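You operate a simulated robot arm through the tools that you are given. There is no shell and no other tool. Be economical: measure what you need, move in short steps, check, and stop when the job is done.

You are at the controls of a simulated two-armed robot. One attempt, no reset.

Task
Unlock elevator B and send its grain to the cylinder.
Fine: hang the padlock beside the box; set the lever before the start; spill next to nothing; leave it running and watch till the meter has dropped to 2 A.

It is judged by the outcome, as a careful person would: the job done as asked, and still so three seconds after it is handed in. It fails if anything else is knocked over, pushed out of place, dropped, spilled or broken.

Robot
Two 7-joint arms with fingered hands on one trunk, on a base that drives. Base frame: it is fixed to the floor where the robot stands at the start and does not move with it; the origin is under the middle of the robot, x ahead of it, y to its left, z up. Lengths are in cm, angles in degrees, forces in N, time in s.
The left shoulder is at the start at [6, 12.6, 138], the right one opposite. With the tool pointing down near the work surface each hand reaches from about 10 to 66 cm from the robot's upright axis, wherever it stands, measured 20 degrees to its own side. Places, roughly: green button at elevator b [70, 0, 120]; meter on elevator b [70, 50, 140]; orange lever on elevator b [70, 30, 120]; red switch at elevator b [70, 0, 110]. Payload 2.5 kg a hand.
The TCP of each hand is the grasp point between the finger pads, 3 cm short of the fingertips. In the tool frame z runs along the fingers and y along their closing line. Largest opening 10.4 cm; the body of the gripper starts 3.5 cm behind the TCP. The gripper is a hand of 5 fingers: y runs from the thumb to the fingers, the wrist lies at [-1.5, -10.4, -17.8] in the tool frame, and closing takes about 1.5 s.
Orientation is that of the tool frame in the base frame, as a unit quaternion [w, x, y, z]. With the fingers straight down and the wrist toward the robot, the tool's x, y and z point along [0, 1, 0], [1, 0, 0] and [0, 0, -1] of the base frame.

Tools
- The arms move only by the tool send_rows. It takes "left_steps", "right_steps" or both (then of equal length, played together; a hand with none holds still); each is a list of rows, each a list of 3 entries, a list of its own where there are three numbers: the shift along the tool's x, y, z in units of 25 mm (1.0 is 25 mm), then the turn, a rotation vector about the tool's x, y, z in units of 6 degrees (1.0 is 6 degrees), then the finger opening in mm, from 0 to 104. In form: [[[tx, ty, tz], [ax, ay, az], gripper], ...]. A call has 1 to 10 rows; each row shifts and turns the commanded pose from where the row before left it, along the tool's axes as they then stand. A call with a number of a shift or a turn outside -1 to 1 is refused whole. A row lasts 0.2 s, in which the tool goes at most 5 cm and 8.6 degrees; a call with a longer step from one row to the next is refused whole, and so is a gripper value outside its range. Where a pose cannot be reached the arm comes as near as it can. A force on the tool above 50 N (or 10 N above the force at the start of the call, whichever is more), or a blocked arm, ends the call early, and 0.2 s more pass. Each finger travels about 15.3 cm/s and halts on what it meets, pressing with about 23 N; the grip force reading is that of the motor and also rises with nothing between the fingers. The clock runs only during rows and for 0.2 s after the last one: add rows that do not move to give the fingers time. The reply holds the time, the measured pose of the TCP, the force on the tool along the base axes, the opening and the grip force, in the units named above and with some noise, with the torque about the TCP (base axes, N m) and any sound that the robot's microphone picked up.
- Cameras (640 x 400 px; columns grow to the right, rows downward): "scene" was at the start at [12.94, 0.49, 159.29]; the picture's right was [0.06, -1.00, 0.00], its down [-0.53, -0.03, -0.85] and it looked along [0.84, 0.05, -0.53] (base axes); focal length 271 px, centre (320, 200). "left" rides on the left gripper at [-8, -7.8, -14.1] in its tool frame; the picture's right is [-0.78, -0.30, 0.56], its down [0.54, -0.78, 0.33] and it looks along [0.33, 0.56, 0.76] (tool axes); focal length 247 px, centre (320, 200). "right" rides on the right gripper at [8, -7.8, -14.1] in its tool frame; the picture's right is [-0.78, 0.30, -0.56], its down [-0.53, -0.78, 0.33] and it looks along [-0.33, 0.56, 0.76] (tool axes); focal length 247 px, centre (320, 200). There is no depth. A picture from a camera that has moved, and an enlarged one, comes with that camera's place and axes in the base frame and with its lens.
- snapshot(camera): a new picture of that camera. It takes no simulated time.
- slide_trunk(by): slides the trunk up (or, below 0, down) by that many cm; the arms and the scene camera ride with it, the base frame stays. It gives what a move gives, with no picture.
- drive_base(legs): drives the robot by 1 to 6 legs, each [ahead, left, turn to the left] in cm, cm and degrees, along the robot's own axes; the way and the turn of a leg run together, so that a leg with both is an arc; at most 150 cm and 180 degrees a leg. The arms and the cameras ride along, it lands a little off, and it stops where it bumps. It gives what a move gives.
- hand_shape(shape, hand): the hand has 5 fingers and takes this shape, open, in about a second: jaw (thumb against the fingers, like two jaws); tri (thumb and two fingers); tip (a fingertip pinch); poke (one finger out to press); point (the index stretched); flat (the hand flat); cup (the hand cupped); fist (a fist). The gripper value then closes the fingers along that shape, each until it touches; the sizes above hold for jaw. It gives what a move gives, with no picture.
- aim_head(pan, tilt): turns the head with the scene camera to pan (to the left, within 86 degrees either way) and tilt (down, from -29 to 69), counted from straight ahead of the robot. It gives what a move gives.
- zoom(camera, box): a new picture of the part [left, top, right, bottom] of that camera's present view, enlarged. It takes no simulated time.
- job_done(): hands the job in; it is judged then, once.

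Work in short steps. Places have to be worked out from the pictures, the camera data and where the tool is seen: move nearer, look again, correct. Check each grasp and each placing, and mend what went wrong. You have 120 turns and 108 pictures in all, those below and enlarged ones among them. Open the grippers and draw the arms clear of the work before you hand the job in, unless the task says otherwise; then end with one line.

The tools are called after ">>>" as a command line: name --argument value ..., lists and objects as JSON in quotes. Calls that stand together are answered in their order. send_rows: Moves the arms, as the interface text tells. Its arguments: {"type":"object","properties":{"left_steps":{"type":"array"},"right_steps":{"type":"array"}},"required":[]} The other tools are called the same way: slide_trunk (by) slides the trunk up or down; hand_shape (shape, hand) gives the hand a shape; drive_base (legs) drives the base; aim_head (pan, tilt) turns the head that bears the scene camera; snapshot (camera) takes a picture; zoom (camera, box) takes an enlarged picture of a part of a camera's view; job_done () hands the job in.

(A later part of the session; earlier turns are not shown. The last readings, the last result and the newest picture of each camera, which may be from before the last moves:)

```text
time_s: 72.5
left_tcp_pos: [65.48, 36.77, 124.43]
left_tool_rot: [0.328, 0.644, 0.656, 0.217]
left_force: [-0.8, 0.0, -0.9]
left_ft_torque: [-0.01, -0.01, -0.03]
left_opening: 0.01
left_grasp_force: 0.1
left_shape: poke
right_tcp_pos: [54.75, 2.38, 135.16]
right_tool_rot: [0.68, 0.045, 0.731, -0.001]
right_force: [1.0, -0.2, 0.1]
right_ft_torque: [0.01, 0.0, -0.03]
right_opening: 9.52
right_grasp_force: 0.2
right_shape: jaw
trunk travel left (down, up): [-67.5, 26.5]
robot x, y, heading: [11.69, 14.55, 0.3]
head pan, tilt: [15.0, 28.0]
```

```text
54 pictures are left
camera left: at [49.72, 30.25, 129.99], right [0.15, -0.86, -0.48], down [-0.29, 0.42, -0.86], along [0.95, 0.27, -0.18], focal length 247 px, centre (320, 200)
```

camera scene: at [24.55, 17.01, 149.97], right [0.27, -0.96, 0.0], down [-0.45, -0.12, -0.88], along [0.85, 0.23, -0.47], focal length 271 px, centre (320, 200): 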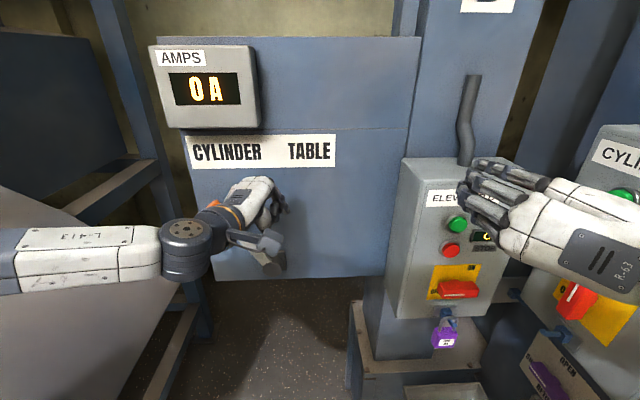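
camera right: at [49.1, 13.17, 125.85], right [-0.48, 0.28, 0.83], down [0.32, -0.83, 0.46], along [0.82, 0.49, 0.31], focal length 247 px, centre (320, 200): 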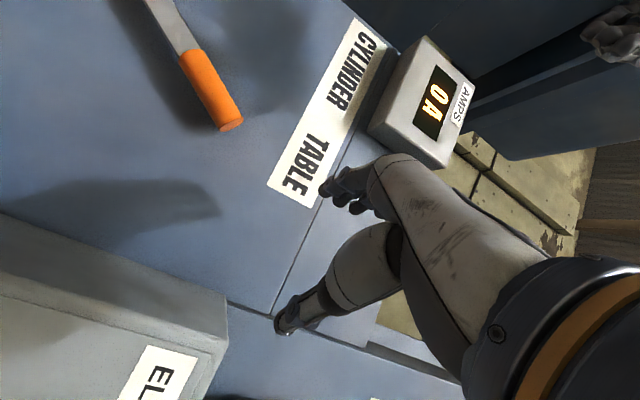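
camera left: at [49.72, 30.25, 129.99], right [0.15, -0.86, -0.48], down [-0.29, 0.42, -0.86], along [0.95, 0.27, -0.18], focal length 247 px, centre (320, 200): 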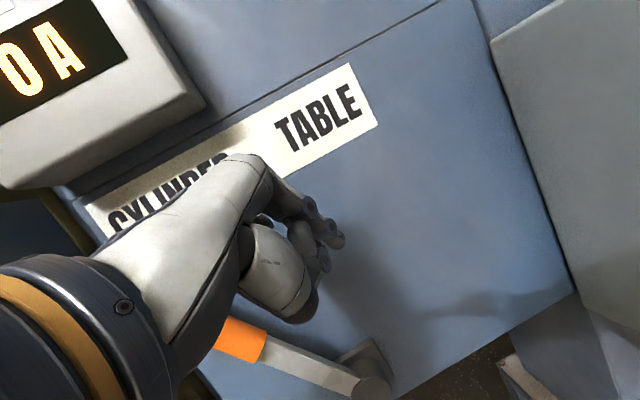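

Moving the left hand right, away from the lever, to see it clearly.

>>> send_rows --left_steps '[[[-0.5, 0, -0.3], [0, 0, 0], 0], [[-0.5, 0, -0.3], [0, 0, 0], 0], [[-0.5, 0, -0.3], [0, 0, 0], 0], [[-0.5, 0, -0.3], [0, 0, 0], 0], [[-0.5, 0, -0.3], [0, 0, 0], 0], [[-0.5, 0, -0.3], [0, 0, 0], 0], [[-0.5, 0, -0.2], [0, 0, 0], 0]]'

>>> snapshot --camera "scene"

```text
time_s: 74.2
left_tcp_pos: [61.71, 29.03, 129.15]
left_tool_rot: [0.327, 0.644, 0.656, 0.218]
left_force: [-0.2, -0.1, 0.6]
left_ft_torque: [0.01, 0.01, 0.0]
left_opening: 0.0
left_grasp_force: 0.0
left_shape: poke
right_tcp_pos: [54.69, 2.53, 135.1]
right_tool_rot: [0.68, 0.045, 0.732, -0.002]
right_force: [0.4, -0.9, -0.4]
right_ft_torque: [0.02, -0.02, -0.02]
right_opening: 9.53
right_grasp_force: 0.1
right_shape: jaw
trunk travel left (down, up): [-67.5, 26.5]
robot x, y, heading: [11.87, 14.48, 0.4]
head pan, tilt: [15.0, 28.0]
```

```text
53 pictures are left
camera scene: at [24.57, 16.99, 149.97], right [0.27, -0.96, 0.0], down [-0.45, -0.12, -0.88], along [0.85, 0.23, -0.47], focal length 271 px, centre (320, 200)
```

scene: 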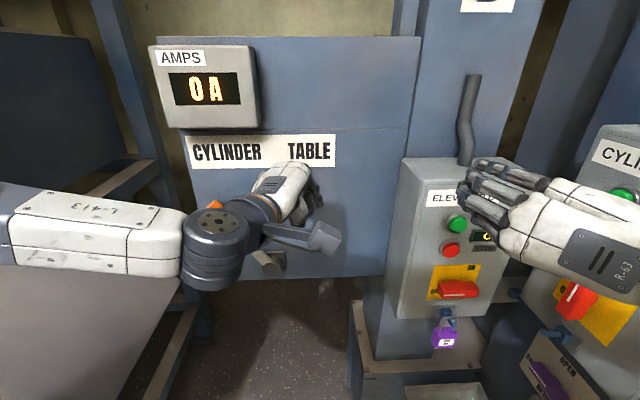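

The lever now rests ≈40° left under CYLINDER, against its stop. Next the padlock: I look closely at the hook and the peg beside the box.

>>> aim_head --pan -15 --tilt 42

>>> snapshot --camera "scene"

>>> zoom --camera "scene" --box '[280, 150, 440, 290]'

```text
time_s: 75.1
left_tcp_pos: [61.71, 28.99, 129.18]
left_tool_rot: [0.327, 0.644, 0.657, 0.218]
left_force: [-0.2, 0.8, 0.2]
left_ft_torque: [0.02, -0.03, 0.01]
left_opening: 0.0
left_grasp_force: 0.0
left_shape: poke
right_tcp_pos: [54.65, 2.52, 135.27]
right_tool_rot: [0.68, 0.045, 0.732, -0.001]
right_force: [0.3, 0.9, 0.0]
right_ft_torque: [0.0, 0.02, 0.0]
right_opening: 9.48
right_grasp_force: 0.0
right_shape: jaw
trunk travel left (down, up): [-67.5, 26.5]
robot x, y, heading: [11.75, 14.32, 0.6]
head pan, tilt: [-15.0, 42.0]
```

```text
52 pictures are left
camera scene: at [23.88, 12.5, 147.83], right [-0.25, -0.97, 0.0], down [-0.65, 0.17, -0.74], along [0.72, -0.19, -0.67], focal length 271 px, centre (320, 200)
```

scene: 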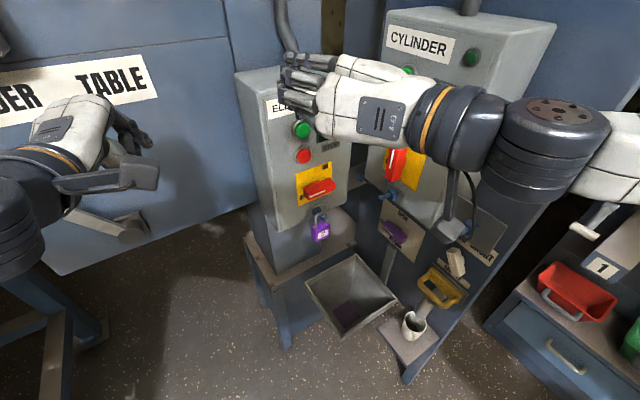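

```text
2.86 times, centred on (360, 220) of scene
camera zoom: at [23.88, 12.5, 147.83], right [-0.25, -0.97, 0.0], down [-0.65, 0.17, -0.74], along [0.72, -0.19, -0.67], focal length 774 px, centre (206, 143)
```

zoom: 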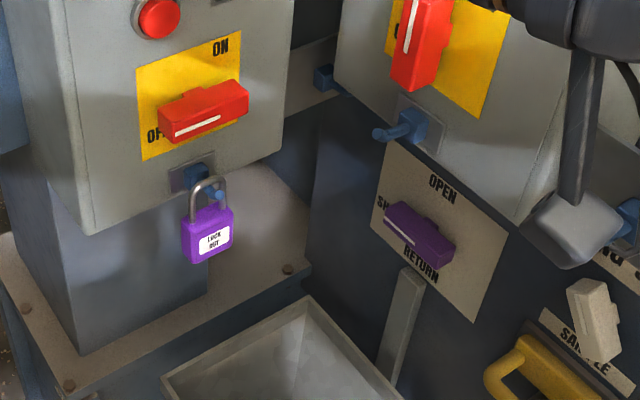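

The grey tray's corner is at about (31, 50, 106), so I must not lower the left arm here. I back off and go right first, then lower the trunk.

>>> drive_base --legs '[[-10, 0, 0], [0, -9, 0]]'

>>> aim_head --pan 0 --tilt 35

>>> snapshot --camera "scene"

```text
time_s: 77.0
left_tcp_pos: [51.66, 19.89, 129.24]
left_tool_rot: [0.327, 0.645, 0.656, 0.217]
left_force: [0.1, 0.0, 0.2]
left_ft_torque: [0.01, -0.03, 0.03]
left_opening: 0.01
left_grasp_force: 0.0
left_shape: poke
right_tcp_pos: [44.75, -6.63, 135.18]
right_tool_rot: [0.68, 0.045, 0.732, 0.0]
right_force: [0.1, -0.2, -0.4]
right_ft_torque: [0.0, 0.03, 0.01]
right_opening: 9.51
right_grasp_force: 0.0
right_shape: jaw
trunk travel left (down, up): [-67.5, 26.5]
robot x, y, heading: [1.49, 5.92, 0.1]
head pan, tilt: [-15.0, 42.0]
```

```text
time_s: 77.7
left_tcp_pos: [51.65, 19.92, 129.17]
left_tool_rot: [0.328, 0.645, 0.656, 0.217]
left_force: [-0.6, -0.1, -0.8]
left_ft_torque: [0.0, 0.02, -0.02]
left_opening: 0.0
left_grasp_force: 0.1
left_shape: poke
right_tcp_pos: [44.65, -6.5, 135.12]
right_tool_rot: [0.68, 0.045, 0.732, 0.0]
right_force: [-1.1, 0.5, 0.5]
right_ft_torque: [0.01, 0.01, -0.03]
right_opening: 9.51
right_grasp_force: 0.0
right_shape: jaw
trunk travel left (down, up): [-67.5, 26.5]
robot x, y, heading: [1.64, 5.63, 0.1]
head pan, tilt: [0.0, 35.0]
```

```text
50 pictures are left
camera scene: at [14.53, 5.65, 148.87], right [0.0, -1.0, 0.0], down [-0.57, 0.0, -0.82], along [0.82, 0.0, -0.57], focal length 271 px, centre (320, 200)
```

scene: 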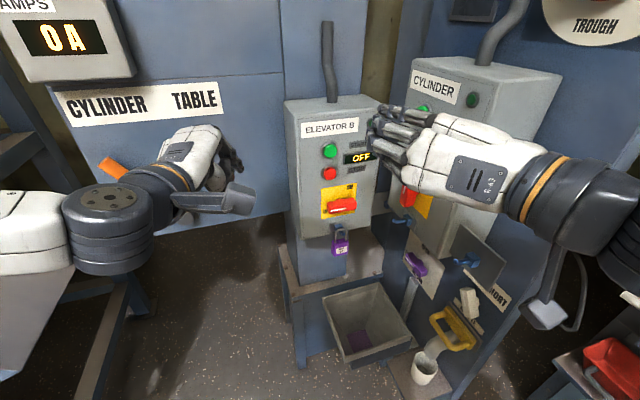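

The lever tip shows at CYLINDER. Now I lower the trunk 30 cm and look at the lock from there.

>>> slide_trunk --by -30

>>> snapshot --camera "right"

>>> snapshot --camera "scene"

```text
time_s: 80.7
left_tcp_pos: [51.65, 19.88, 99.33]
left_tool_rot: [0.326, 0.644, 0.657, 0.217]
left_force: [0.7, -0.3, 0.9]
left_ft_torque: [-0.04, 0.0, 0.02]
left_opening: 0.0
left_grasp_force: 0.0
left_shape: poke
right_tcp_pos: [44.68, -6.57, 105.19]
right_tool_rot: [0.68, 0.045, 0.732, -0.001]
right_force: [-0.3, -0.6, -0.2]
right_ft_torque: [0.01, -0.01, 0.0]
right_opening: 9.51
right_grasp_force: 0.1
right_shape: jaw
trunk travel left (down, up): [-37.5, 56.5]
robot x, y, heading: [1.63, 5.51, 0.1]
head pan, tilt: [0.0, 35.0]
```

```text
49 pictures are left
camera right: at [29.59, -12.88, 97.83], right [-0.48, 0.28, 0.83], down [0.32, -0.83, 0.46], along [0.82, 0.48, 0.31], focal length 247 px, centre (320, 200)
```

right: 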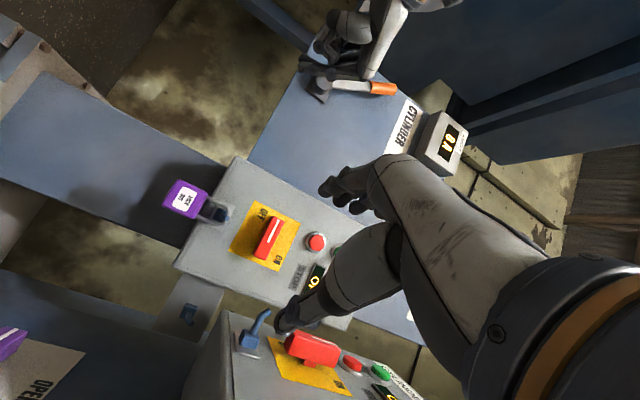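

```text
48 pictures are left
camera scene: at [14.53, 5.64, 118.88], right [0.0, -1.0, 0.0], down [-0.57, 0.0, -0.82], along [0.82, 0.0, -0.57], focal length 271 px, centre (320, 200)
```

scene: 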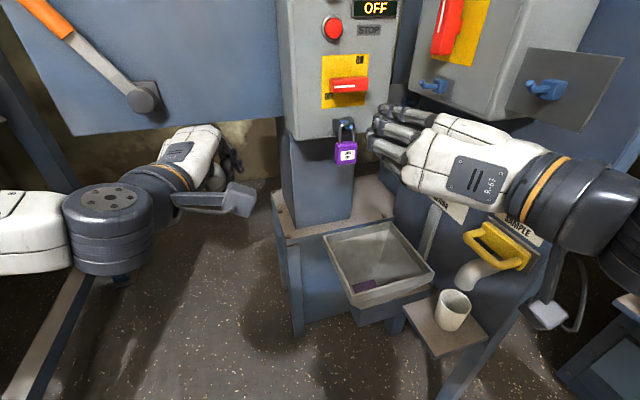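

The peg's grey plate shows in the right camera; I zoom to see it and the padlock.

>>> zoom --camera "right" --box '[130, 160, 290, 360]'

>>> zoom --camera "scene" --box '[300, 60, 460, 180]'

```text
2.00 times, centred on (210, 260) of right
camera zoom: at [29.59, -12.88, 97.83], right [-0.48, 0.28, 0.83], down [0.32, -0.83, 0.46], along [0.82, 0.48, 0.31], focal length 494 px, centre (540, 80)
```

zoom: 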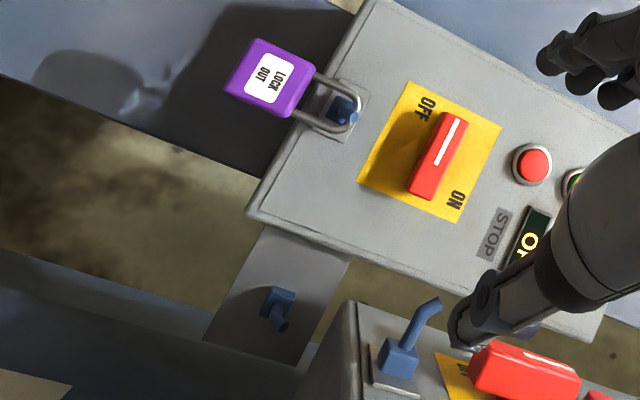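

```text
3.33 times, centred on (380, 120) of scene
camera zoom: at [14.53, 5.64, 118.88], right [0.0, -1.0, 0.0], down [-0.57, 0.0, -0.82], along [0.82, 0.0, -0.57], focal length 903 px, centre (120, 467)
```

zoom: 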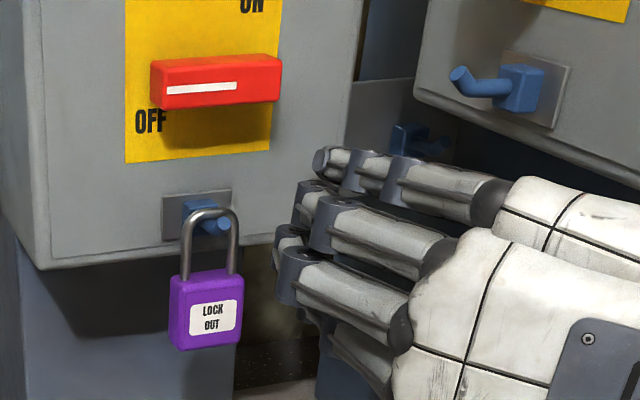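

Worked out: padlock body ≈ (71.2, -0.2, 92.3), lug ≈ (72.4, 0.5, 98.5), peg block ≈ (78.8, -14.3, 101.3) with its rod toward me. The left hand, wrist to the left, suits this best, so I fold the right hand to pointing down first.

>>> send_rows --right_steps '[[[0, 0, 0], [0.6, 0.6, 0.6], 95], [[0, 0, 0], [0.6, 0.6, 0.6], 95], [[0, 0, 0], [0.6, 0.6, 0.6], 95], [[0, 0, 0], [0.6, 0.6, 0.6], 95], [[0, 0, 0], [0.6, 0.6, 0.6], 95], [[0, 0, 0], [0.6, 0.6, 0.6], 95], [[0, 0, 0], [0.6, 0.6, 0.6], 95], [[0, 0, 0], [0.6, 0.6, 0.6], 95], [[0, 0, 0], [0.6, 0.6, 0.6], 95], [[0, 0, 0], [0.6, 0.6, 0.6], 95]]'

>>> send_rows --right_steps '[[[0, 0, 0], [0.6, 0.6, 0.6], 95], [[0, 0, 0], [0.6, 0.6, 0.6], 95], [[0, 0, 0], [0.6, 0.6, 0.6], 95], [[0, 0, 0], [0.6, 0.6, 0.6], 95], [[0, 0, 0], [0.6, 0.6, 0.6], 95], [[0, 0, 0], [0.6, 0.6, 0.6], 95], [[0, 0, 0], [0.6, 0.6, 0.6], 95], [[0, 0, 0], [0.6, 0.6, 0.6], 95], [[0, 0, 0], [0.6, 0.6, 0.6], 95]]'

>>> hand_shape --hand "left" --shape "jaw"

```text
time_s: 82.9
left_tcp_pos: [51.7, 19.99, 99.16]
left_tool_rot: [0.328, 0.645, 0.656, 0.217]
left_force: [0.4, 0.0, 0.3]
left_ft_torque: [0.0, 0.03, 0.01]
left_opening: 0.01
left_grasp_force: 0.1
left_shape: poke
right_tcp_pos: [44.55, -6.45, 105.14]
right_tool_rot: [0.35, 0.461, 0.816, -0.003]
right_force: [0.3, 0.0, 0.0]
right_ft_torque: [-0.01, 0.0, -0.02]
right_opening: 9.5
right_grasp_force: 0.1
right_shape: jaw
trunk travel left (down, up): [-37.5, 56.5]
robot x, y, heading: [2.04, 5.56, 0.1]
head pan, tilt: [0.0, 35.0]
```

```text
time_s: 84.9
left_tcp_pos: [51.58, 19.89, 99.2]
left_tool_rot: [0.327, 0.644, 0.656, 0.217]
left_force: [-0.4, 0.1, -0.2]
left_ft_torque: [0.03, 0.01, 0.01]
left_opening: 0.0
left_grasp_force: 0.1
left_shape: poke
right_tcp_pos: [44.52, -6.58, 105.1]
right_tool_rot: [-0.038, 0.724, 0.688, -0.005]
right_force: [-1.4, 0.1, 1.2]
right_ft_torque: [-0.03, 0.0, 0.02]
right_opening: 9.5
right_grasp_force: 0.2
right_shape: jaw
trunk travel left (down, up): [-37.5, 56.5]
robot x, y, heading: [1.58, 5.35, -0.0]
head pan, tilt: [0.0, 35.0]
```

```text
time_s: 85.8
left_tcp_pos: [51.6, 20.01, 99.19]
left_tool_rot: [0.327, 0.644, 0.656, 0.218]
left_force: [0.3, -0.3, 0.7]
left_ft_torque: [-0.02, -0.03, 0.01]
left_opening: 10.39
left_grasp_force: 0.2
left_shape: jaw
right_tcp_pos: [44.77, -6.57, 105.18]
right_tool_rot: [-0.036, 0.724, 0.689, -0.004]
right_force: [0.8, -0.2, -0.2]
right_ft_torque: [-0.04, -0.03, -0.02]
right_opening: 9.52
right_grasp_force: 0.1
right_shape: jaw
trunk travel left (down, up): [-37.5, 56.5]
robot x, y, heading: [1.69, 5.64, 0.2]
head pan, tilt: [0.0, 35.0]
```

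Right hand folded. I pull it back, drive right 18 cm, then turn the left hand to point forward with its wrist on the left.

>>> send_rows --right_steps '[[[0, -0.6, 0], [0, 0, 0], 95], [[0, -0.6, 0], [0, 0, 0], 95], [[0, -0.6, 0], [0, 0, 0], 95], [[0, -0.6, 0], [0, 0, 0], 95], [[0, -0.6, 0], [0, 0, 0], 95]]'

>>> drive_base --legs '[[0, -17, 0]]'

>>> send_rows --left_steps '[[[0, 0, 0], [-0.26, 0.33, 0.77], 95], [[0, 0, 0], [-0.26, 0.33, 0.77], 95], [[0, 0, 0], [-0.26, 0.33, 0.77], 95], [[0, 0, 0], [-0.26, 0.33, 0.77], 95], [[0, 0, 0], [-0.26, 0.33, 0.77], 95], [[0, 0, 0], [-0.26, 0.33, 0.77], 95], [[0, 0, 0], [-0.26, 0.33, 0.77], 95], [[0, 0, 0], [-0.26, 0.33, 0.77], 95], [[0, 0, 0], [-0.26, 0.33, 0.77], 95], [[0, 0, 0], [-0.26, 0.33, 0.77], 95]]'

>>> send_rows --left_steps '[[[0, 0, 0], [-0.26, 0.33, 0.77], 95], [[0, 0, 0], [-0.26, 0.33, 0.77], 95], [[0, 0, 0], [-0.26, 0.33, 0.77], 95], [[0, 0, 0], [-0.26, 0.33, 0.77], 95], [[0, 0, 0], [-0.26, 0.33, 0.77], 95], [[0, 0, 0], [-0.26, 0.33, 0.77], 95], [[0, 0, 0], [-0.26, 0.33, 0.77], 95], [[0, 0, 0], [-0.26, 0.33, 0.77], 95], [[0, 0, 0], [-0.26, 0.33, 0.77], 95], [[0, 0, 0], [-0.26, 0.33, 0.77], 95]]'

>>> snapshot --camera "scene"

```text
time_s: 87.0
left_tcp_pos: [51.56, 19.89, 99.17]
left_tool_rot: [0.328, 0.644, 0.656, 0.217]
left_force: [0.1, -0.3, -1.1]
left_ft_torque: [0.01, 0.02, 0.02]
left_opening: 10.43
left_grasp_force: 0.0
left_shape: jaw
right_tcp_pos: [37.14, -6.23, 105.56]
right_tool_rot: [-0.036, 0.724, 0.688, -0.004]
right_force: [-0.5, -0.6, 0.0]
right_ft_torque: [-0.01, 0.01, -0.01]
right_opening: 9.52
right_grasp_force: 0.0
right_shape: jaw
trunk travel left (down, up): [-37.5, 56.5]
robot x, y, heading: [1.38, 5.31, 0.2]
head pan, tilt: [0.0, 35.0]
```

```text
time_s: 88.2
left_tcp_pos: [52.17, 10.98, 98.69]
left_tool_rot: [0.332, 0.643, 0.657, 0.209]
left_force: [0.0, 0.4, 0.2]
left_ft_torque: [-0.01, 0.04, -0.03]
left_opening: 10.41
left_grasp_force: 0.1
left_shape: jaw
right_tcp_pos: [37.62, -15.17, 105.73]
right_tool_rot: [-0.031, 0.726, 0.687, -0.012]
right_force: [-0.1, -0.3, 0.3]
right_ft_torque: [-0.02, 0.0, -0.03]
right_opening: 9.51
right_grasp_force: 0.1
right_shape: jaw
trunk travel left (down, up): [-37.5, 56.5]
robot x, y, heading: [2.01, -4.21, 0.0]
head pan, tilt: [0.0, 35.0]
stopped in leg 1: the robot was blocked; the commanded pose is now the measured one
```

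```text
time_s: 90.4
left_tcp_pos: [52.54, 10.73, 98.42]
left_tool_rot: [0.19, 0.754, 0.368, 0.509]
left_force: [0.0, -0.2, -0.4]
left_ft_torque: [-0.01, 0.01, -0.03]
left_opening: 9.51
left_grasp_force: 0.1
left_shape: jaw
right_tcp_pos: [37.73, -15.12, 105.63]
right_tool_rot: [-0.032, 0.726, 0.687, -0.012]
right_force: [0.1, -0.1, -1.0]
right_ft_torque: [-0.03, -0.03, 0.0]
right_opening: 9.51
right_grasp_force: 0.1
right_shape: jaw
trunk travel left (down, up): [-37.5, 56.5]
robot x, y, heading: [1.67, -4.42, -0.0]
head pan, tilt: [0.0, 35.0]
```

```text
time_s: 92.6
left_tcp_pos: [52.28, 10.65, 98.46]
left_tool_rot: [0.01, 0.709, 0.0, 0.705]
left_force: [0.8, -0.7, 0.0]
left_ft_torque: [0.04, -0.02, 0.04]
left_opening: 9.49
left_grasp_force: 0.0
left_shape: jaw
right_tcp_pos: [37.84, -15.25, 105.52]
right_tool_rot: [-0.032, 0.725, 0.688, -0.012]
right_force: [-0.3, -0.1, -0.5]
right_ft_torque: [0.02, -0.01, 0.02]
right_opening: 9.53
right_grasp_force: 0.0
right_shape: jaw
trunk travel left (down, up): [-37.5, 56.5]
robot x, y, heading: [1.96, -4.95, 0.0]
head pan, tilt: [0.0, 35.0]
```

```text
45 pictures are left
camera scene: at [15.37, -3.07, 118.76], right [0.0, -1.0, 0.02], down [-0.58, -0.02, -0.81], along [0.81, -0.01, -0.58], focal length 271 px, centre (320, 200)
```

scene: 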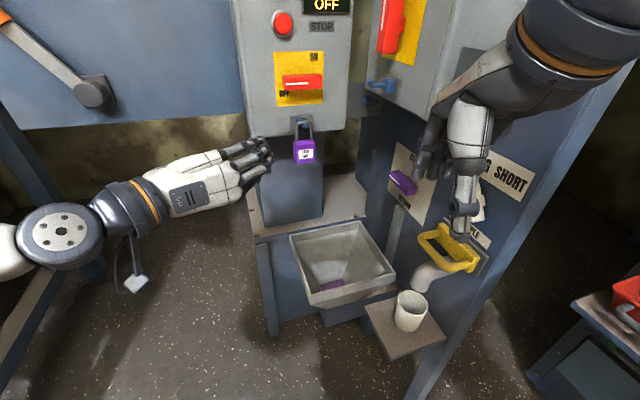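

The drive bumped after 9 cm; something stopped the right side. I look there.

>>> aim_head --pan -70 --tilt 35

>>> snapshot --camera "scene"

```text
time_s: 94.0
left_tcp_pos: [52.41, 10.71, 98.46]
left_tool_rot: [0.01, 0.71, 0.001, 0.704]
left_force: [0.0, 0.3, 0.7]
left_ft_torque: [-0.01, 0.04, 0.0]
left_opening: 9.53
left_grasp_force: 0.3
left_shape: jaw
right_tcp_pos: [37.89, -15.23, 105.5]
right_tool_rot: [-0.031, 0.725, 0.688, -0.013]
right_force: [-0.7, -0.5, 0.4]
right_ft_torque: [-0.03, -0.04, 0.0]
right_opening: 9.54
right_grasp_force: 0.0
right_shape: jaw
trunk travel left (down, up): [-37.5, 56.5]
robot x, y, heading: [1.96, -4.96, -0.4]
head pan, tilt: [-70.0, 35.0]
```

```text
44 pictures are left
camera scene: at [9.63, -11.37, 118.95], right [-0.94, -0.34, 0.01], down [-0.2, 0.52, -0.83], along [0.28, -0.78, -0.56], focal length 271 px, centre (320, 200)
```

scene: 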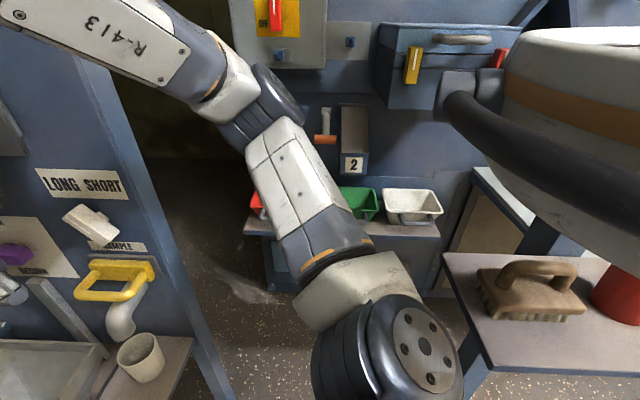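

Nothing looks disturbed; the base itself likely met the bench foot. I ease back left 2 cm, drive forward 6, and line the left hand up with the padlock.

>>> drive_base --legs '[[0, 2, 0], [6, 0, 0]]'

>>> aim_head --pan 0 --tilt 35

>>> send_rows --left_steps '[[[-0.3, 0.6, 0], [0, 0, 0], 85], [[-0.3, 0.6, 0], [0, 0, 0], 85], [[-0.3, 0.6, 0], [0, 0, 0], 85], [[-0.3, 0.6, 0], [0, 0, 0], 85], [[-0.3, 0.6, 0], [0, 0, 0], 85], [[-0.3, 0.6, 0], [0, 0, 0], 85], [[-0.3, 0.6, 0], [0, 0, 0], 85], [[-0.3, 0.6, 0], [0, 0, 0], 85]]'

>>> snapshot --camera "scene"

>>> snapshot --camera "left"

```text
time_s: 95.4
left_tcp_pos: [57.92, 11.52, 99.08]
left_tool_rot: [0.003, 0.707, -0.006, 0.707]
left_force: [0.3, 0.4, -0.4]
left_ft_torque: [0.02, -0.02, 0.02]
left_opening: 9.51
left_grasp_force: 0.1
left_shape: jaw
right_tcp_pos: [43.22, -14.65, 105.64]
right_tool_rot: [-0.037, 0.726, 0.687, -0.004]
right_force: [-0.3, 0.1, 0.4]
right_ft_torque: [0.01, -0.01, 0.0]
right_opening: 9.52
right_grasp_force: 0.0
right_shape: jaw
trunk travel left (down, up): [-37.5, 56.5]
robot x, y, heading: [7.7, -2.26, 0.2]
head pan, tilt: [-70.0, 35.0]
```

```text
time_s: 96.8
left_tcp_pos: [57.86, 11.55, 99.22]
left_tool_rot: [0.003, 0.707, -0.004, 0.707]
left_force: [1.0, -1.1, -0.1]
left_ft_torque: [-0.03, 0.02, 0.01]
left_opening: 9.49
left_grasp_force: 0.0
left_shape: jaw
right_tcp_pos: [43.22, -14.68, 105.66]
right_tool_rot: [-0.036, 0.725, 0.687, -0.003]
right_force: [0.0, 0.3, -0.7]
right_ft_torque: [-0.03, -0.02, 0.01]
right_opening: 9.51
right_grasp_force: 0.0
right_shape: jaw
trunk travel left (down, up): [-37.5, 56.5]
robot x, y, heading: [7.72, -2.39, 0.1]
head pan, tilt: [0.0, 35.0]
```

```text
time_s: 98.6
left_tcp_pos: [57.9, -0.47, 93.1]
left_tool_rot: [0.004, 0.707, -0.005, 0.707]
left_force: [0.6, -0.4, 0.7]
left_ft_torque: [0.02, -0.01, 0.01]
left_opening: 8.54
left_grasp_force: 0.1
left_shape: jaw
right_tcp_pos: [43.15, -14.64, 105.65]
right_tool_rot: [-0.037, 0.725, 0.687, -0.004]
right_force: [0.2, -0.2, 0.7]
right_ft_torque: [0.0, 0.01, 0.0]
right_opening: 9.49
right_grasp_force: 0.1
right_shape: jaw
trunk travel left (down, up): [-37.5, 56.5]
robot x, y, heading: [7.76, -2.86, -0.2]
head pan, tilt: [0.0, 35.0]
```

```text
43 pictures are left
camera scene: at [20.64, -2.75, 118.88], right [0.0, -1.0, 0.0], down [-0.57, 0.0, -0.82], along [0.82, 0.0, -0.57], focal length 271 px, centre (320, 200)
```

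scene: 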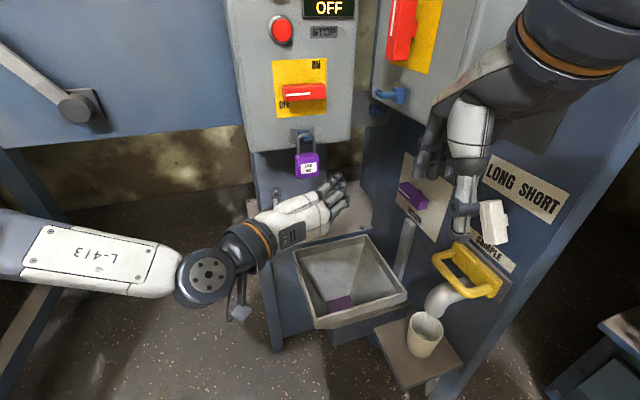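

```text
42 pictures are left
camera left: at [43.68, 7.52, 85.23], right [0.56, 0.29, -0.78], down [0.34, 0.77, 0.54], along [0.75, -0.57, 0.33], focal length 247 px, centre (320, 200)
```

left: 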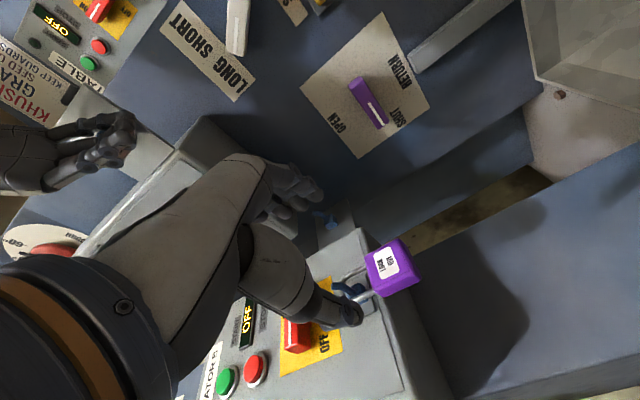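

Both views confirm the padlock at ≈(71, 0, 92.2). I advance the open hand around it.

>>> send_rows --left_steps '[[[-0.1, -0.05, 0.45], [0, 0, 0], 85], [[-0.1, -0.05, 0.45], [0, 0, 0], 85], [[-0.1, -0.05, 0.45], [0, 0, 0], 85], [[-0.1, -0.05, 0.45], [0, 0, 0], 85], [[0, 0, 0.45], [0, 0, 0], 85], [[0, 0, 0.45], [0, 0, 0], 85], [[0, 0, 0.45], [0, 0, 0], 85], [[0, 0, 0.45], [0, 0, 0], 85], [[0, 0, 0.45], [0, 0, 0], 85], [[0, 0, 0.45], [0, 0, 0], 85]]'

>>> snapshot --camera "left"

>>> zoom --camera "scene" --box '[230, 100, 410, 220]'

```text
time_s: 100.8
left_tcp_pos: [68.38, 0.81, 92.77]
left_tool_rot: [0.004, 0.707, -0.005, 0.707]
left_force: [-0.1, 0.3, 0.1]
left_ft_torque: [0.0, 0.0, 0.0]
left_opening: 8.49
left_grasp_force: 0.0
left_shape: jaw
left hand out of reach, approached as far as the arm can: row 9, 10
right_tcp_pos: [43.12, -14.77, 105.67]
right_tool_rot: [-0.037, 0.726, 0.687, -0.003]
right_force: [0.3, 0.3, -0.6]
right_ft_torque: [0.03, 0.04, -0.02]
right_opening: 9.49
right_grasp_force: 0.0
right_shape: jaw
trunk travel left (down, up): [-37.5, 56.5]
robot x, y, heading: [7.88, -2.62, -0.0]
head pan, tilt: [0.0, 35.0]
```

```text
41 pictures are left
camera left: at [54.26, 8.82, 84.89], right [0.56, 0.29, -0.78], down [0.34, 0.77, 0.54], along [0.75, -0.57, 0.33], focal length 247 px, centre (320, 200)
```

left: 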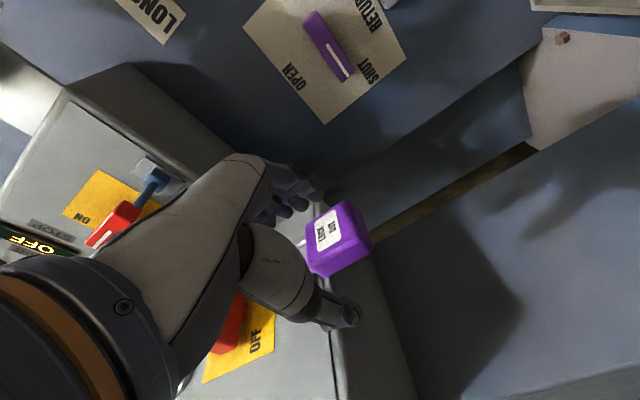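

```text
3.33 times, centred on (320, 160) of scene
camera zoom: at [20.64, -2.74, 118.88], right [0.0, -1.0, 0.0], down [-0.57, 0.0, -0.82], along [0.82, 0.0, -0.57], focal length 903 px, centre (320, 333)
```

zoom: 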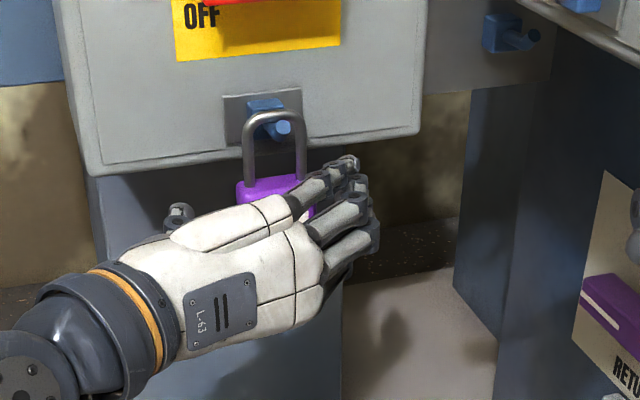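

Padlock lies between the fingers and thumb; the arm is at its reach limit. I drive ahead 2 cm and close.

>>> drive_base --legs '[[2, 0, 0]]'

>>> send_rows --left_steps '[[[0, 0.1, 0], [0, 0, 0], 60], [[0, 0.1, 0], [0, 0, 0], 50], [[0, 0, 0], [0, 0, 0], 40], [[0, 0, 0], [0, 0, 0], 35], [[0, 0, 0], [0, 0, 0], 35], [[0, 0, 0], [0, 0, 0], 35], [[0, 0, 0], [0, 0, 0], 35]]'

>>> snapshot --camera "left"

>>> zoom --camera "scene" --box '[230, 80, 430, 220]'

```text
time_s: 101.6
left_tcp_pos: [70.11, 1.17, 92.78]
left_tool_rot: [0.005, 0.707, -0.003, 0.707]
left_force: [0.2, 0.5, 0.0]
left_ft_torque: [0.0, -0.04, -0.02]
left_opening: 8.53
left_grasp_force: 0.0
left_shape: jaw
right_tcp_pos: [44.92, -14.19, 105.61]
right_tool_rot: [-0.036, 0.722, 0.691, -0.007]
right_force: [-18.8, 26.9, -13.7]
right_ft_torque: [-0.99, -0.66, -0.01]
right_opening: 9.52
right_grasp_force: 0.0
right_shape: jaw
trunk travel left (down, up): [-37.5, 56.5]
robot x, y, heading: [9.36, -2.6, -0.0]
head pan, tilt: [0.0, 35.0]
```

```text
time_s: 103.2
left_tcp_pos: [69.81, 0.74, 92.96]
left_tool_rot: [0.004, 0.707, -0.005, 0.707]
left_force: [1.2, -3.3, -2.1]
left_ft_torque: [0.2, 0.08, -0.03]
left_opening: 1.99
left_grasp_force: 23.1
left_shape: jaw
left hand out of reach, approached as far as the arm can: row 2
right_tcp_pos: [44.89, -14.22, 105.57]
right_tool_rot: [-0.037, 0.72, 0.693, -0.007]
right_force: [-14.5, 20.9, -2.6]
right_ft_torque: [-1.11, -0.78, -0.02]
right_opening: 9.5
right_grasp_force: 0.1
right_shape: jaw
trunk travel left (down, up): [-37.5, 56.5]
robot x, y, heading: [9.6, -2.74, -0.1]
head pan, tilt: [0.0, 35.0]
```

```text
39 pictures are left
camera left: at [55.86, 8.72, 85.04], right [0.56, 0.29, -0.78], down [0.34, 0.77, 0.54], along [0.75, -0.57, 0.33], focal length 247 px, centre (320, 200)
```

left: 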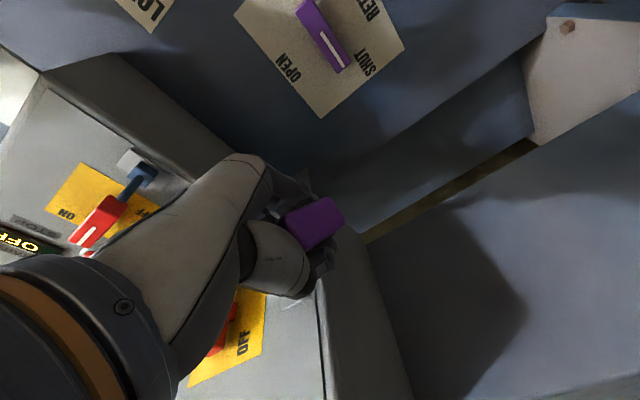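

```text
2.86 times, centred on (330, 150) of scene
camera zoom: at [22.45, -2.5, 118.89], right [0.0, -1.0, 0.0], down [-0.57, 0.0, -0.82], along [0.82, 0.0, -0.57], focal length 774 px, centre (291, 343)
```

zoom: 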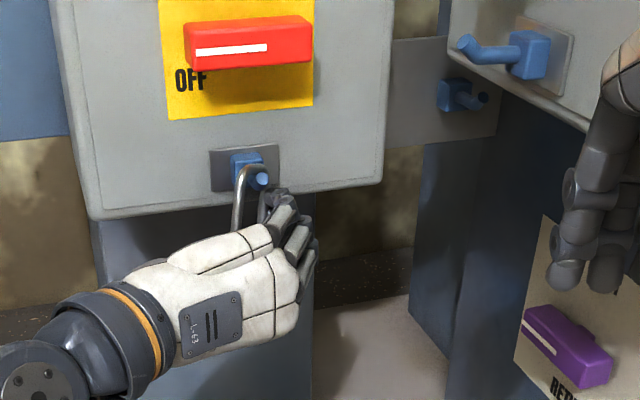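

Two problems: the right hand is touching something (≈30 N), and the padlock twisted edge-on in the grip. I free the right hand first, and reopen the left.

>>> send_rows --left_steps '[[[0, 0, 0], [0, 0, 0], 60], [[0, 0, 0], [0, 0, 0], 85], [[0, 0, 0], [0, 0, 0], 85], [[0, 0, 0], [0, 0, 0], 85], [[0, 0, 0], [0, 0, 0], 85], [[0, 0, 0], [0, 0, 0], 85]]' --right_steps '[[[0, -0.5, -0.2], [0, 0, 0], 95], [[0, -0.5, -0.2], [0, 0, 0], 95], [[0, -0.5, -0.2], [0, 0, 0], 95], [[0, -0.5, -0.2], [0, 0, 0], 95], [[0, -0.5, -0.2], [0, 0, 0], 95], [[0, 0, 0], [0, 0, 0], 95]]'

>>> snapshot --camera "scene"

>>> snapshot --camera "left"

```text
time_s: 104.6
left_tcp_pos: [69.96, 0.62, 92.83]
left_tool_rot: [0.005, 0.707, -0.004, 0.708]
left_force: [0.0, -0.4, 0.6]
left_ft_torque: [0.0, 0.01, -0.01]
left_opening: 8.46
left_grasp_force: 0.0
left_shape: jaw
right_tcp_pos: [39.04, -14.21, 108.41]
right_tool_rot: [-0.038, 0.722, 0.691, -0.007]
right_force: [-0.1, 0.1, 0.1]
right_ft_torque: [0.01, -0.01, 0.02]
right_opening: 9.51
right_grasp_force: 0.0
right_shape: jaw
trunk travel left (down, up): [-37.5, 56.5]
robot x, y, heading: [10.04, -2.35, 0.1]
head pan, tilt: [0.0, 35.0]
```

```text
37 pictures are left
camera scene: at [22.58, -2.71, 118.88], right [0.0, -1.0, 0.0], down [-0.57, 0.0, -0.82], along [0.82, 0.0, -0.57], focal length 271 px, centre (320, 200)
```

scene: 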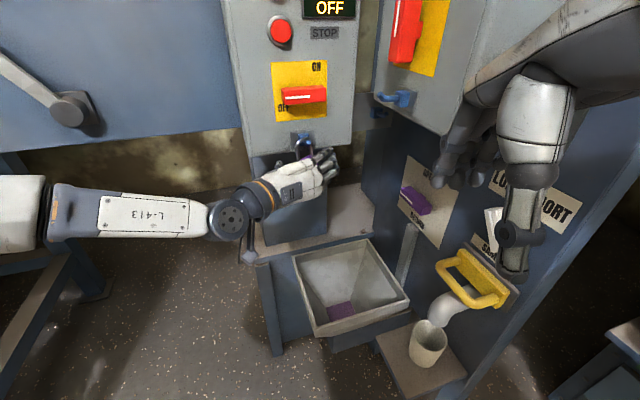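

```text
36 pictures are left
camera left: at [55.96, 8.6, 85.02], right [0.56, 0.29, -0.78], down [0.34, 0.77, 0.54], along [0.75, -0.57, 0.33], focal length 247 px, centre (320, 200)
```

left: 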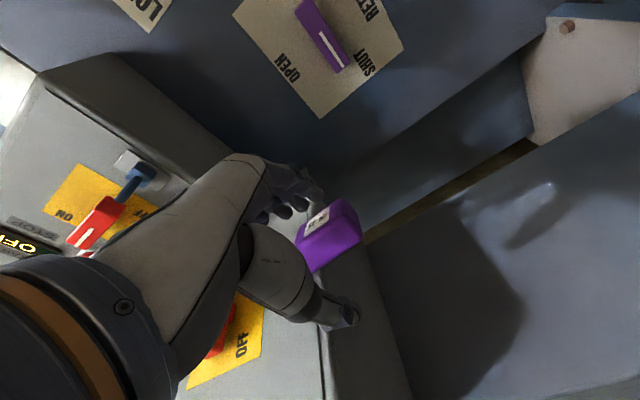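

Free, and the padlock is swinging back. I drive ahead 1.5 cm to grip deeper, wait for it to settle, and look.

>>> drive_base --legs '[[1.5, 0, 0]]'

>>> send_rows --left_steps '[[[0, 0.15, 0], [0, 0, 0], 80], [[0, 0.15, 0], [0, 0, 0], 80], [[0, 0, 0], [0, 0, 0], 80], [[0, 0, 0], [0, 0, 0], 80], [[0, 0, 0], [0, 0, 0], 80], [[0, 0, 0], [0, 0, 0], 80]]'

>>> zoom --camera "left" --box '[220, 120, 420, 360]'

>>> zoom --camera "scene" --box '[240, 80, 400, 220]'

```text
time_s: 105.4
left_tcp_pos: [71.5, 0.59, 92.99]
left_tool_rot: [0.003, 0.707, -0.005, 0.707]
left_force: [0.2, 0.4, -0.7]
left_ft_torque: [0.03, 0.0, -0.01]
left_opening: 8.47
left_grasp_force: 0.2
left_shape: jaw
right_tcp_pos: [40.62, -14.18, 108.27]
right_tool_rot: [-0.038, 0.722, 0.691, -0.006]
right_force: [0.5, 0.3, 0.1]
right_ft_torque: [-0.01, -0.02, -0.01]
right_opening: 9.51
right_grasp_force: 0.1
right_shape: jaw
trunk travel left (down, up): [-37.5, 56.5]
robot x, y, heading: [11.26, -2.52, -0.0]
head pan, tilt: [0.0, 35.0]
```

```text
time_s: 106.8
left_tcp_pos: [71.26, 0.26, 93.02]
left_tool_rot: [0.004, 0.707, -0.003, 0.707]
left_force: [0.0, -0.6, 1.3]
left_ft_torque: [-0.01, 0.03, 0.01]
left_opening: 8.05
left_grasp_force: 0.0
left_shape: jaw
left hand out of reach, approached as far as the arm can: row 2
right_tcp_pos: [40.47, -14.2, 108.34]
right_tool_rot: [-0.038, 0.721, 0.691, -0.005]
right_force: [-0.4, -0.5, -0.8]
right_ft_torque: [0.01, 0.01, -0.02]
right_opening: 9.49
right_grasp_force: 0.1
right_shape: jaw
trunk travel left (down, up): [-37.5, 56.5]
robot x, y, heading: [11.08, -2.74, -0.1]
head pan, tilt: [0.0, 35.0]
```

```text
1.67 times, centred on (320, 240) of left
camera zoom: at [57.17, 8.24, 85.26], right [0.56, 0.29, -0.78], down [0.34, 0.77, 0.54], along [0.75, -0.57, 0.33], focal length 412 px, centre (320, 133)
```

zoom: 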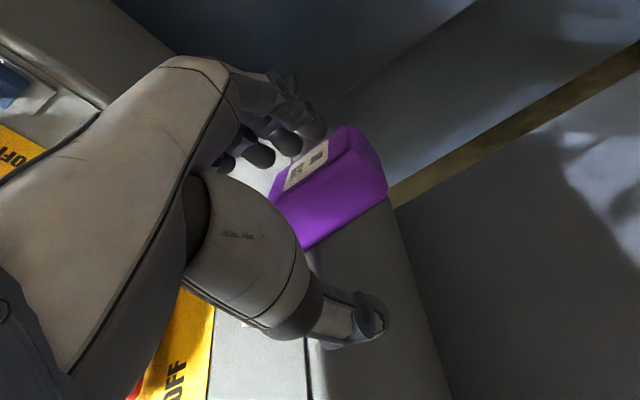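

```text
2.86 times, centred on (320, 150) of scene
camera zoom: at [24.07, -2.71, 118.88], right [0.0, -1.0, 0.0], down [-0.57, 0.0, -0.82], along [0.82, 0.0, -0.57], focal length 774 px, centre (320, 343)
```

zoom: 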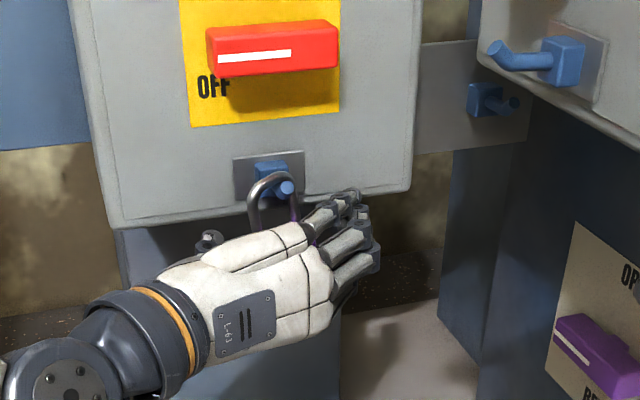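

The padlock still sits turned against the fingers. I back off, lower a bit, and let it hang square again.

>>> send_rows --left_steps '[[[0, 0, -0.4], [0, 0, 0], 95], [[0, 0, -0.4], [0, 0, 0], 95], [[0, 0, -0.4], [0, 0, 0], 95], [[-0.3, 0, -0.4], [0, 0, 0], 95], [[-0.3, 0, -0.2], [0, 0, 0], 95], [[-0.3, 0, 0], [0, 0, 0], 95], [[0, 0, 0], [0, 0, 0], 95], [[0, 0, 0], [0, 0, 0], 95]]'

>>> zoom --camera "scene" --box '[240, 80, 400, 220]'

>>> zoom --camera "left" --box '[220, 120, 420, 360]'

```text
time_s: 108.6
left_tcp_pos: [66.77, 0.2, 90.98]
left_tool_rot: [0.004, 0.707, -0.005, 0.707]
left_force: [0.1, 0.8, 0.4]
left_ft_torque: [-0.03, -0.04, 0.02]
left_opening: 9.52
left_grasp_force: 0.0
left_shape: jaw
right_tcp_pos: [40.48, -14.2, 108.28]
right_tool_rot: [-0.038, 0.722, 0.691, -0.006]
right_force: [0.4, 0.4, 0.5]
right_ft_torque: [0.02, 0.01, 0.01]
right_opening: 9.49
right_grasp_force: 0.0
right_shape: jaw
trunk travel left (down, up): [-37.5, 56.5]
robot x, y, heading: [11.17, -2.78, 0.1]
head pan, tilt: [0.0, 35.0]
```

```text
2.86 times, centred on (320, 150) of scene
camera zoom: at [24.07, -2.71, 118.88], right [0.0, -1.0, 0.0], down [-0.57, 0.0, -0.82], along [0.82, 0.0, -0.57], focal length 774 px, centre (320, 343)
```

zoom: 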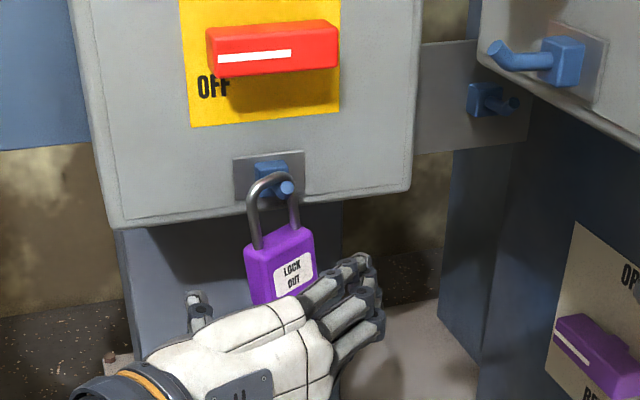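

```text
1.67 times, centred on (320, 240) of left
camera zoom: at [52.73, 8.28, 82.96], right [0.56, 0.29, -0.78], down [0.34, 0.77, 0.54], along [0.75, -0.57, 0.33], focal length 412 px, centre (320, 133)
```

zoom: 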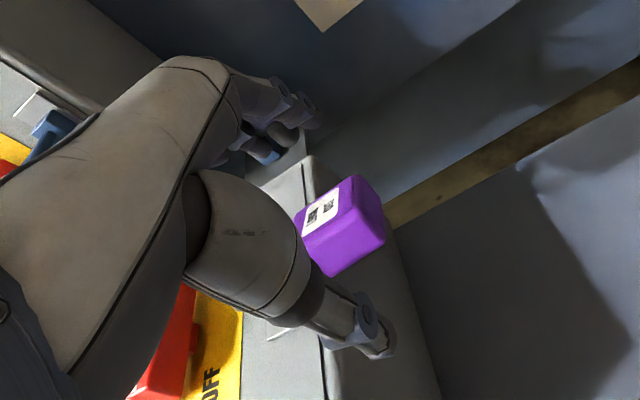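

It hangs turned ≈30° to the right. I yaw the hand 20° to match, so closing will square it instead of twisting it.

>>> send_rows --left_steps '[[[0, 0, 0], [0.7, 0, 0], 95], [[0, 0, 0], [0.7, 0, 0], 95], [[0, 0, 0], [0.7, 0, 0], 95], [[0, 0, 0], [0.7, 0, 0], 95], [[0, 0, 0], [0.7, 0, 0], 95]]'

>>> drive_base --legs '[[2, 0, 0]]'

>>> snapshot --camera "left"

```text
time_s: 109.8
left_tcp_pos: [65.67, 3.53, 92.61]
left_tool_rot: [-0.125, 0.696, 0.123, 0.697]
left_force: [0.8, -0.1, 0.1]
left_ft_torque: [-0.01, -0.01, -0.01]
left_opening: 9.48
left_grasp_force: 0.1
left_shape: jaw
left hand out of reach, approached as far as the arm can: row 2, 3, 4, 5
right_tcp_pos: [40.49, -14.21, 108.29]
right_tool_rot: [-0.038, 0.722, 0.691, -0.006]
right_force: [0.5, -0.7, 0.2]
right_ft_torque: [-0.02, 0.01, -0.04]
right_opening: 9.5
right_grasp_force: 0.0
right_shape: jaw
trunk travel left (down, up): [-37.5, 56.5]
robot x, y, heading: [11.51, -2.68, 0.0]
head pan, tilt: [0.0, 35.0]
```

```text
time_s: 110.6
left_tcp_pos: [67.7, 3.35, 92.59]
left_tool_rot: [-0.125, 0.698, 0.123, 0.695]
left_force: [-3.3, -1.6, -3.2]
left_ft_torque: [0.17, 0.08, -0.22]
left_opening: 9.53
left_grasp_force: 0.0
left_shape: jaw
right_tcp_pos: [42.41, -14.18, 108.4]
right_tool_rot: [-0.037, 0.722, 0.691, -0.006]
right_force: [0.6, -0.3, 0.2]
right_ft_torque: [-0.01, -0.01, 0.03]
right_opening: 9.5
right_grasp_force: 0.1
right_shape: jaw
trunk travel left (down, up): [-37.5, 56.5]
robot x, y, heading: [13.13, -2.86, 0.2]
head pan, tilt: [0.0, 35.0]
```

```text
31 pictures are left
camera left: at [51.66, 5.86, 84.78], right [0.42, 0.47, -0.78], down [0.05, 0.84, 0.54], along [0.91, -0.26, 0.33], focal length 247 px, centre (320, 200)
```

left: 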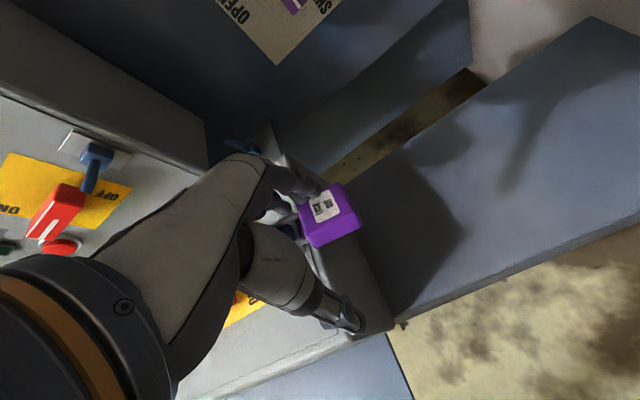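

The yaw limit pushed the hand left and a finger touches the lock. I back off, reduce the yaw to ≈11° and shift right.

>>> send_rows --left_steps '[[[0, 0, -0.4], [0, 0, 0], 95], [[0, 0, -0.4], [0, 0, 0], 95], [[0, 0, -0.4], [0, 0, 0], 95], [[-0.2, 0, -0.2], [-0.5, 0, 0], 95], [[-0.2, 0.3, 0], [-0.5, 0, 0], 95], [[-0.2, 0.4, 0], [-0.5, 0, 0], 95], [[-0.2, 0.4, 0], [0, 0, 0], 95], [[0, 0.3, 0], [0, 0, 0], 95]]'

>>> snapshot --camera "left"

>>> zoom --camera "scene" --box '[240, 80, 400, 220]'

```text
time_s: 112.4
left_tcp_pos: [64.94, 0.42, 91.58]
left_tool_rot: [-0.068, 0.705, 0.067, 0.703]
left_force: [-0.2, -0.6, -0.4]
left_ft_torque: [0.0, 0.03, -0.03]
left_opening: 9.48
left_grasp_force: 0.1
left_shape: jaw
left hand out of reach, approached as far as the arm can: row 3, 7, 8
right_tcp_pos: [42.59, -14.15, 108.31]
right_tool_rot: [-0.038, 0.722, 0.691, -0.006]
right_force: [0.0, 0.6, -0.1]
right_ft_torque: [-0.04, -0.01, -0.02]
right_opening: 9.47
right_grasp_force: 0.1
right_shape: jaw
trunk travel left (down, up): [-37.5, 56.5]
robot x, y, heading: [13.21, -2.73, 0.2]
head pan, tilt: [0.0, 35.0]
```

```text
30 pictures are left
camera left: at [49.46, 5.38, 83.67], right [0.49, 0.4, -0.78], down [0.18, 0.82, 0.54], along [0.85, -0.4, 0.33], focal length 247 px, centre (320, 200)
```

left: 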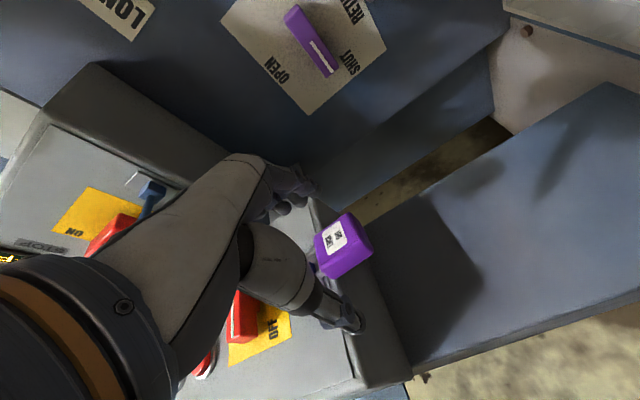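

```text
2.86 times, centred on (320, 150) of scene
camera zoom: at [26.03, -2.71, 118.88], right [0.0, -1.0, 0.0], down [-0.57, 0.0, -0.82], along [0.82, 0.0, -0.57], focal length 774 px, centre (320, 343)
```

zoom: 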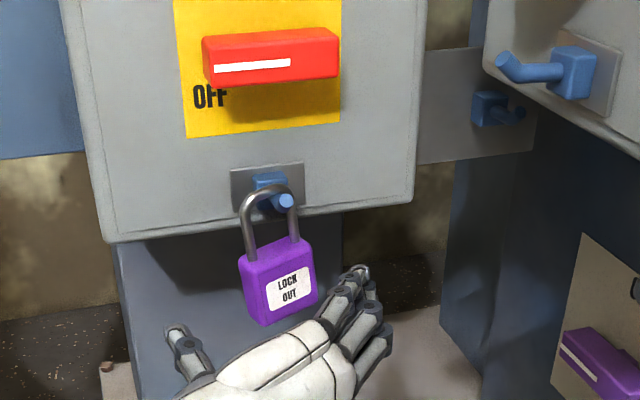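

Now it's well placed: lock turned ≈20°, hand yawed 11°. I advance with the arm.

>>> send_rows --left_steps '[[[0, 0.05, 0.4], [0, 0, 0], 90], [[0, 0.05, 0.4], [0, 0, 0], 90], [[0, 0.05, 0.4], [0, 0, 0], 90], [[0, 0.05, 0.4], [0, 0, 0], 90], [[0, 0.05, 0.4], [0, 0, 0], 90], [[0, 0.05, 0.4], [0, 0, 0], 90], [[0, 0.05, 0.3], [0, 0, 0], 90]]'

>>> snapshot --camera "left"

```text
time_s: 114.0
left_tcp_pos: [71.12, 2.15, 92.33]
left_tool_rot: [-0.069, 0.705, 0.067, 0.703]
left_force: [-0.7, -0.7, -0.7]
left_ft_torque: [0.0, 0.01, -0.01]
left_opening: 9.02
left_grasp_force: 0.0
left_shape: jaw
left hand out of reach, approached as far as the arm can: row 3, 5, 7
right_tcp_pos: [42.5, -14.15, 108.38]
right_tool_rot: [-0.038, 0.722, 0.691, -0.006]
right_force: [-0.7, 0.2, -0.5]
right_ft_torque: [-0.02, -0.01, 0.01]
right_opening: 9.5
right_grasp_force: 0.0
right_shape: jaw
trunk travel left (down, up): [-37.5, 56.5]
robot x, y, heading: [13.49, -2.68, 0.1]
head pan, tilt: [0.0, 35.0]
```

```text
28 pictures are left
camera left: at [55.65, 7.02, 84.48], right [0.49, 0.4, -0.78], down [0.18, 0.82, 0.54], along [0.85, -0.4, 0.33], focal length 247 px, centre (320, 200)
```

left: 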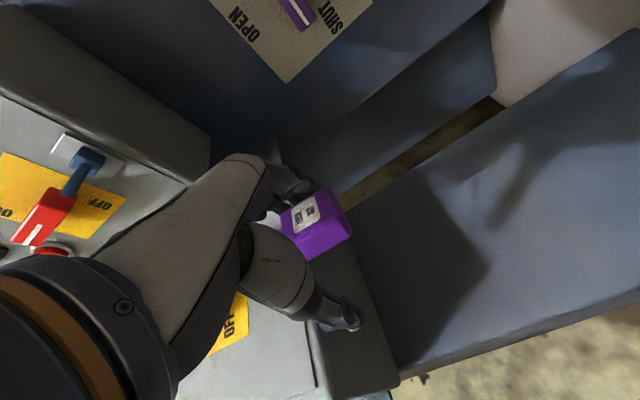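

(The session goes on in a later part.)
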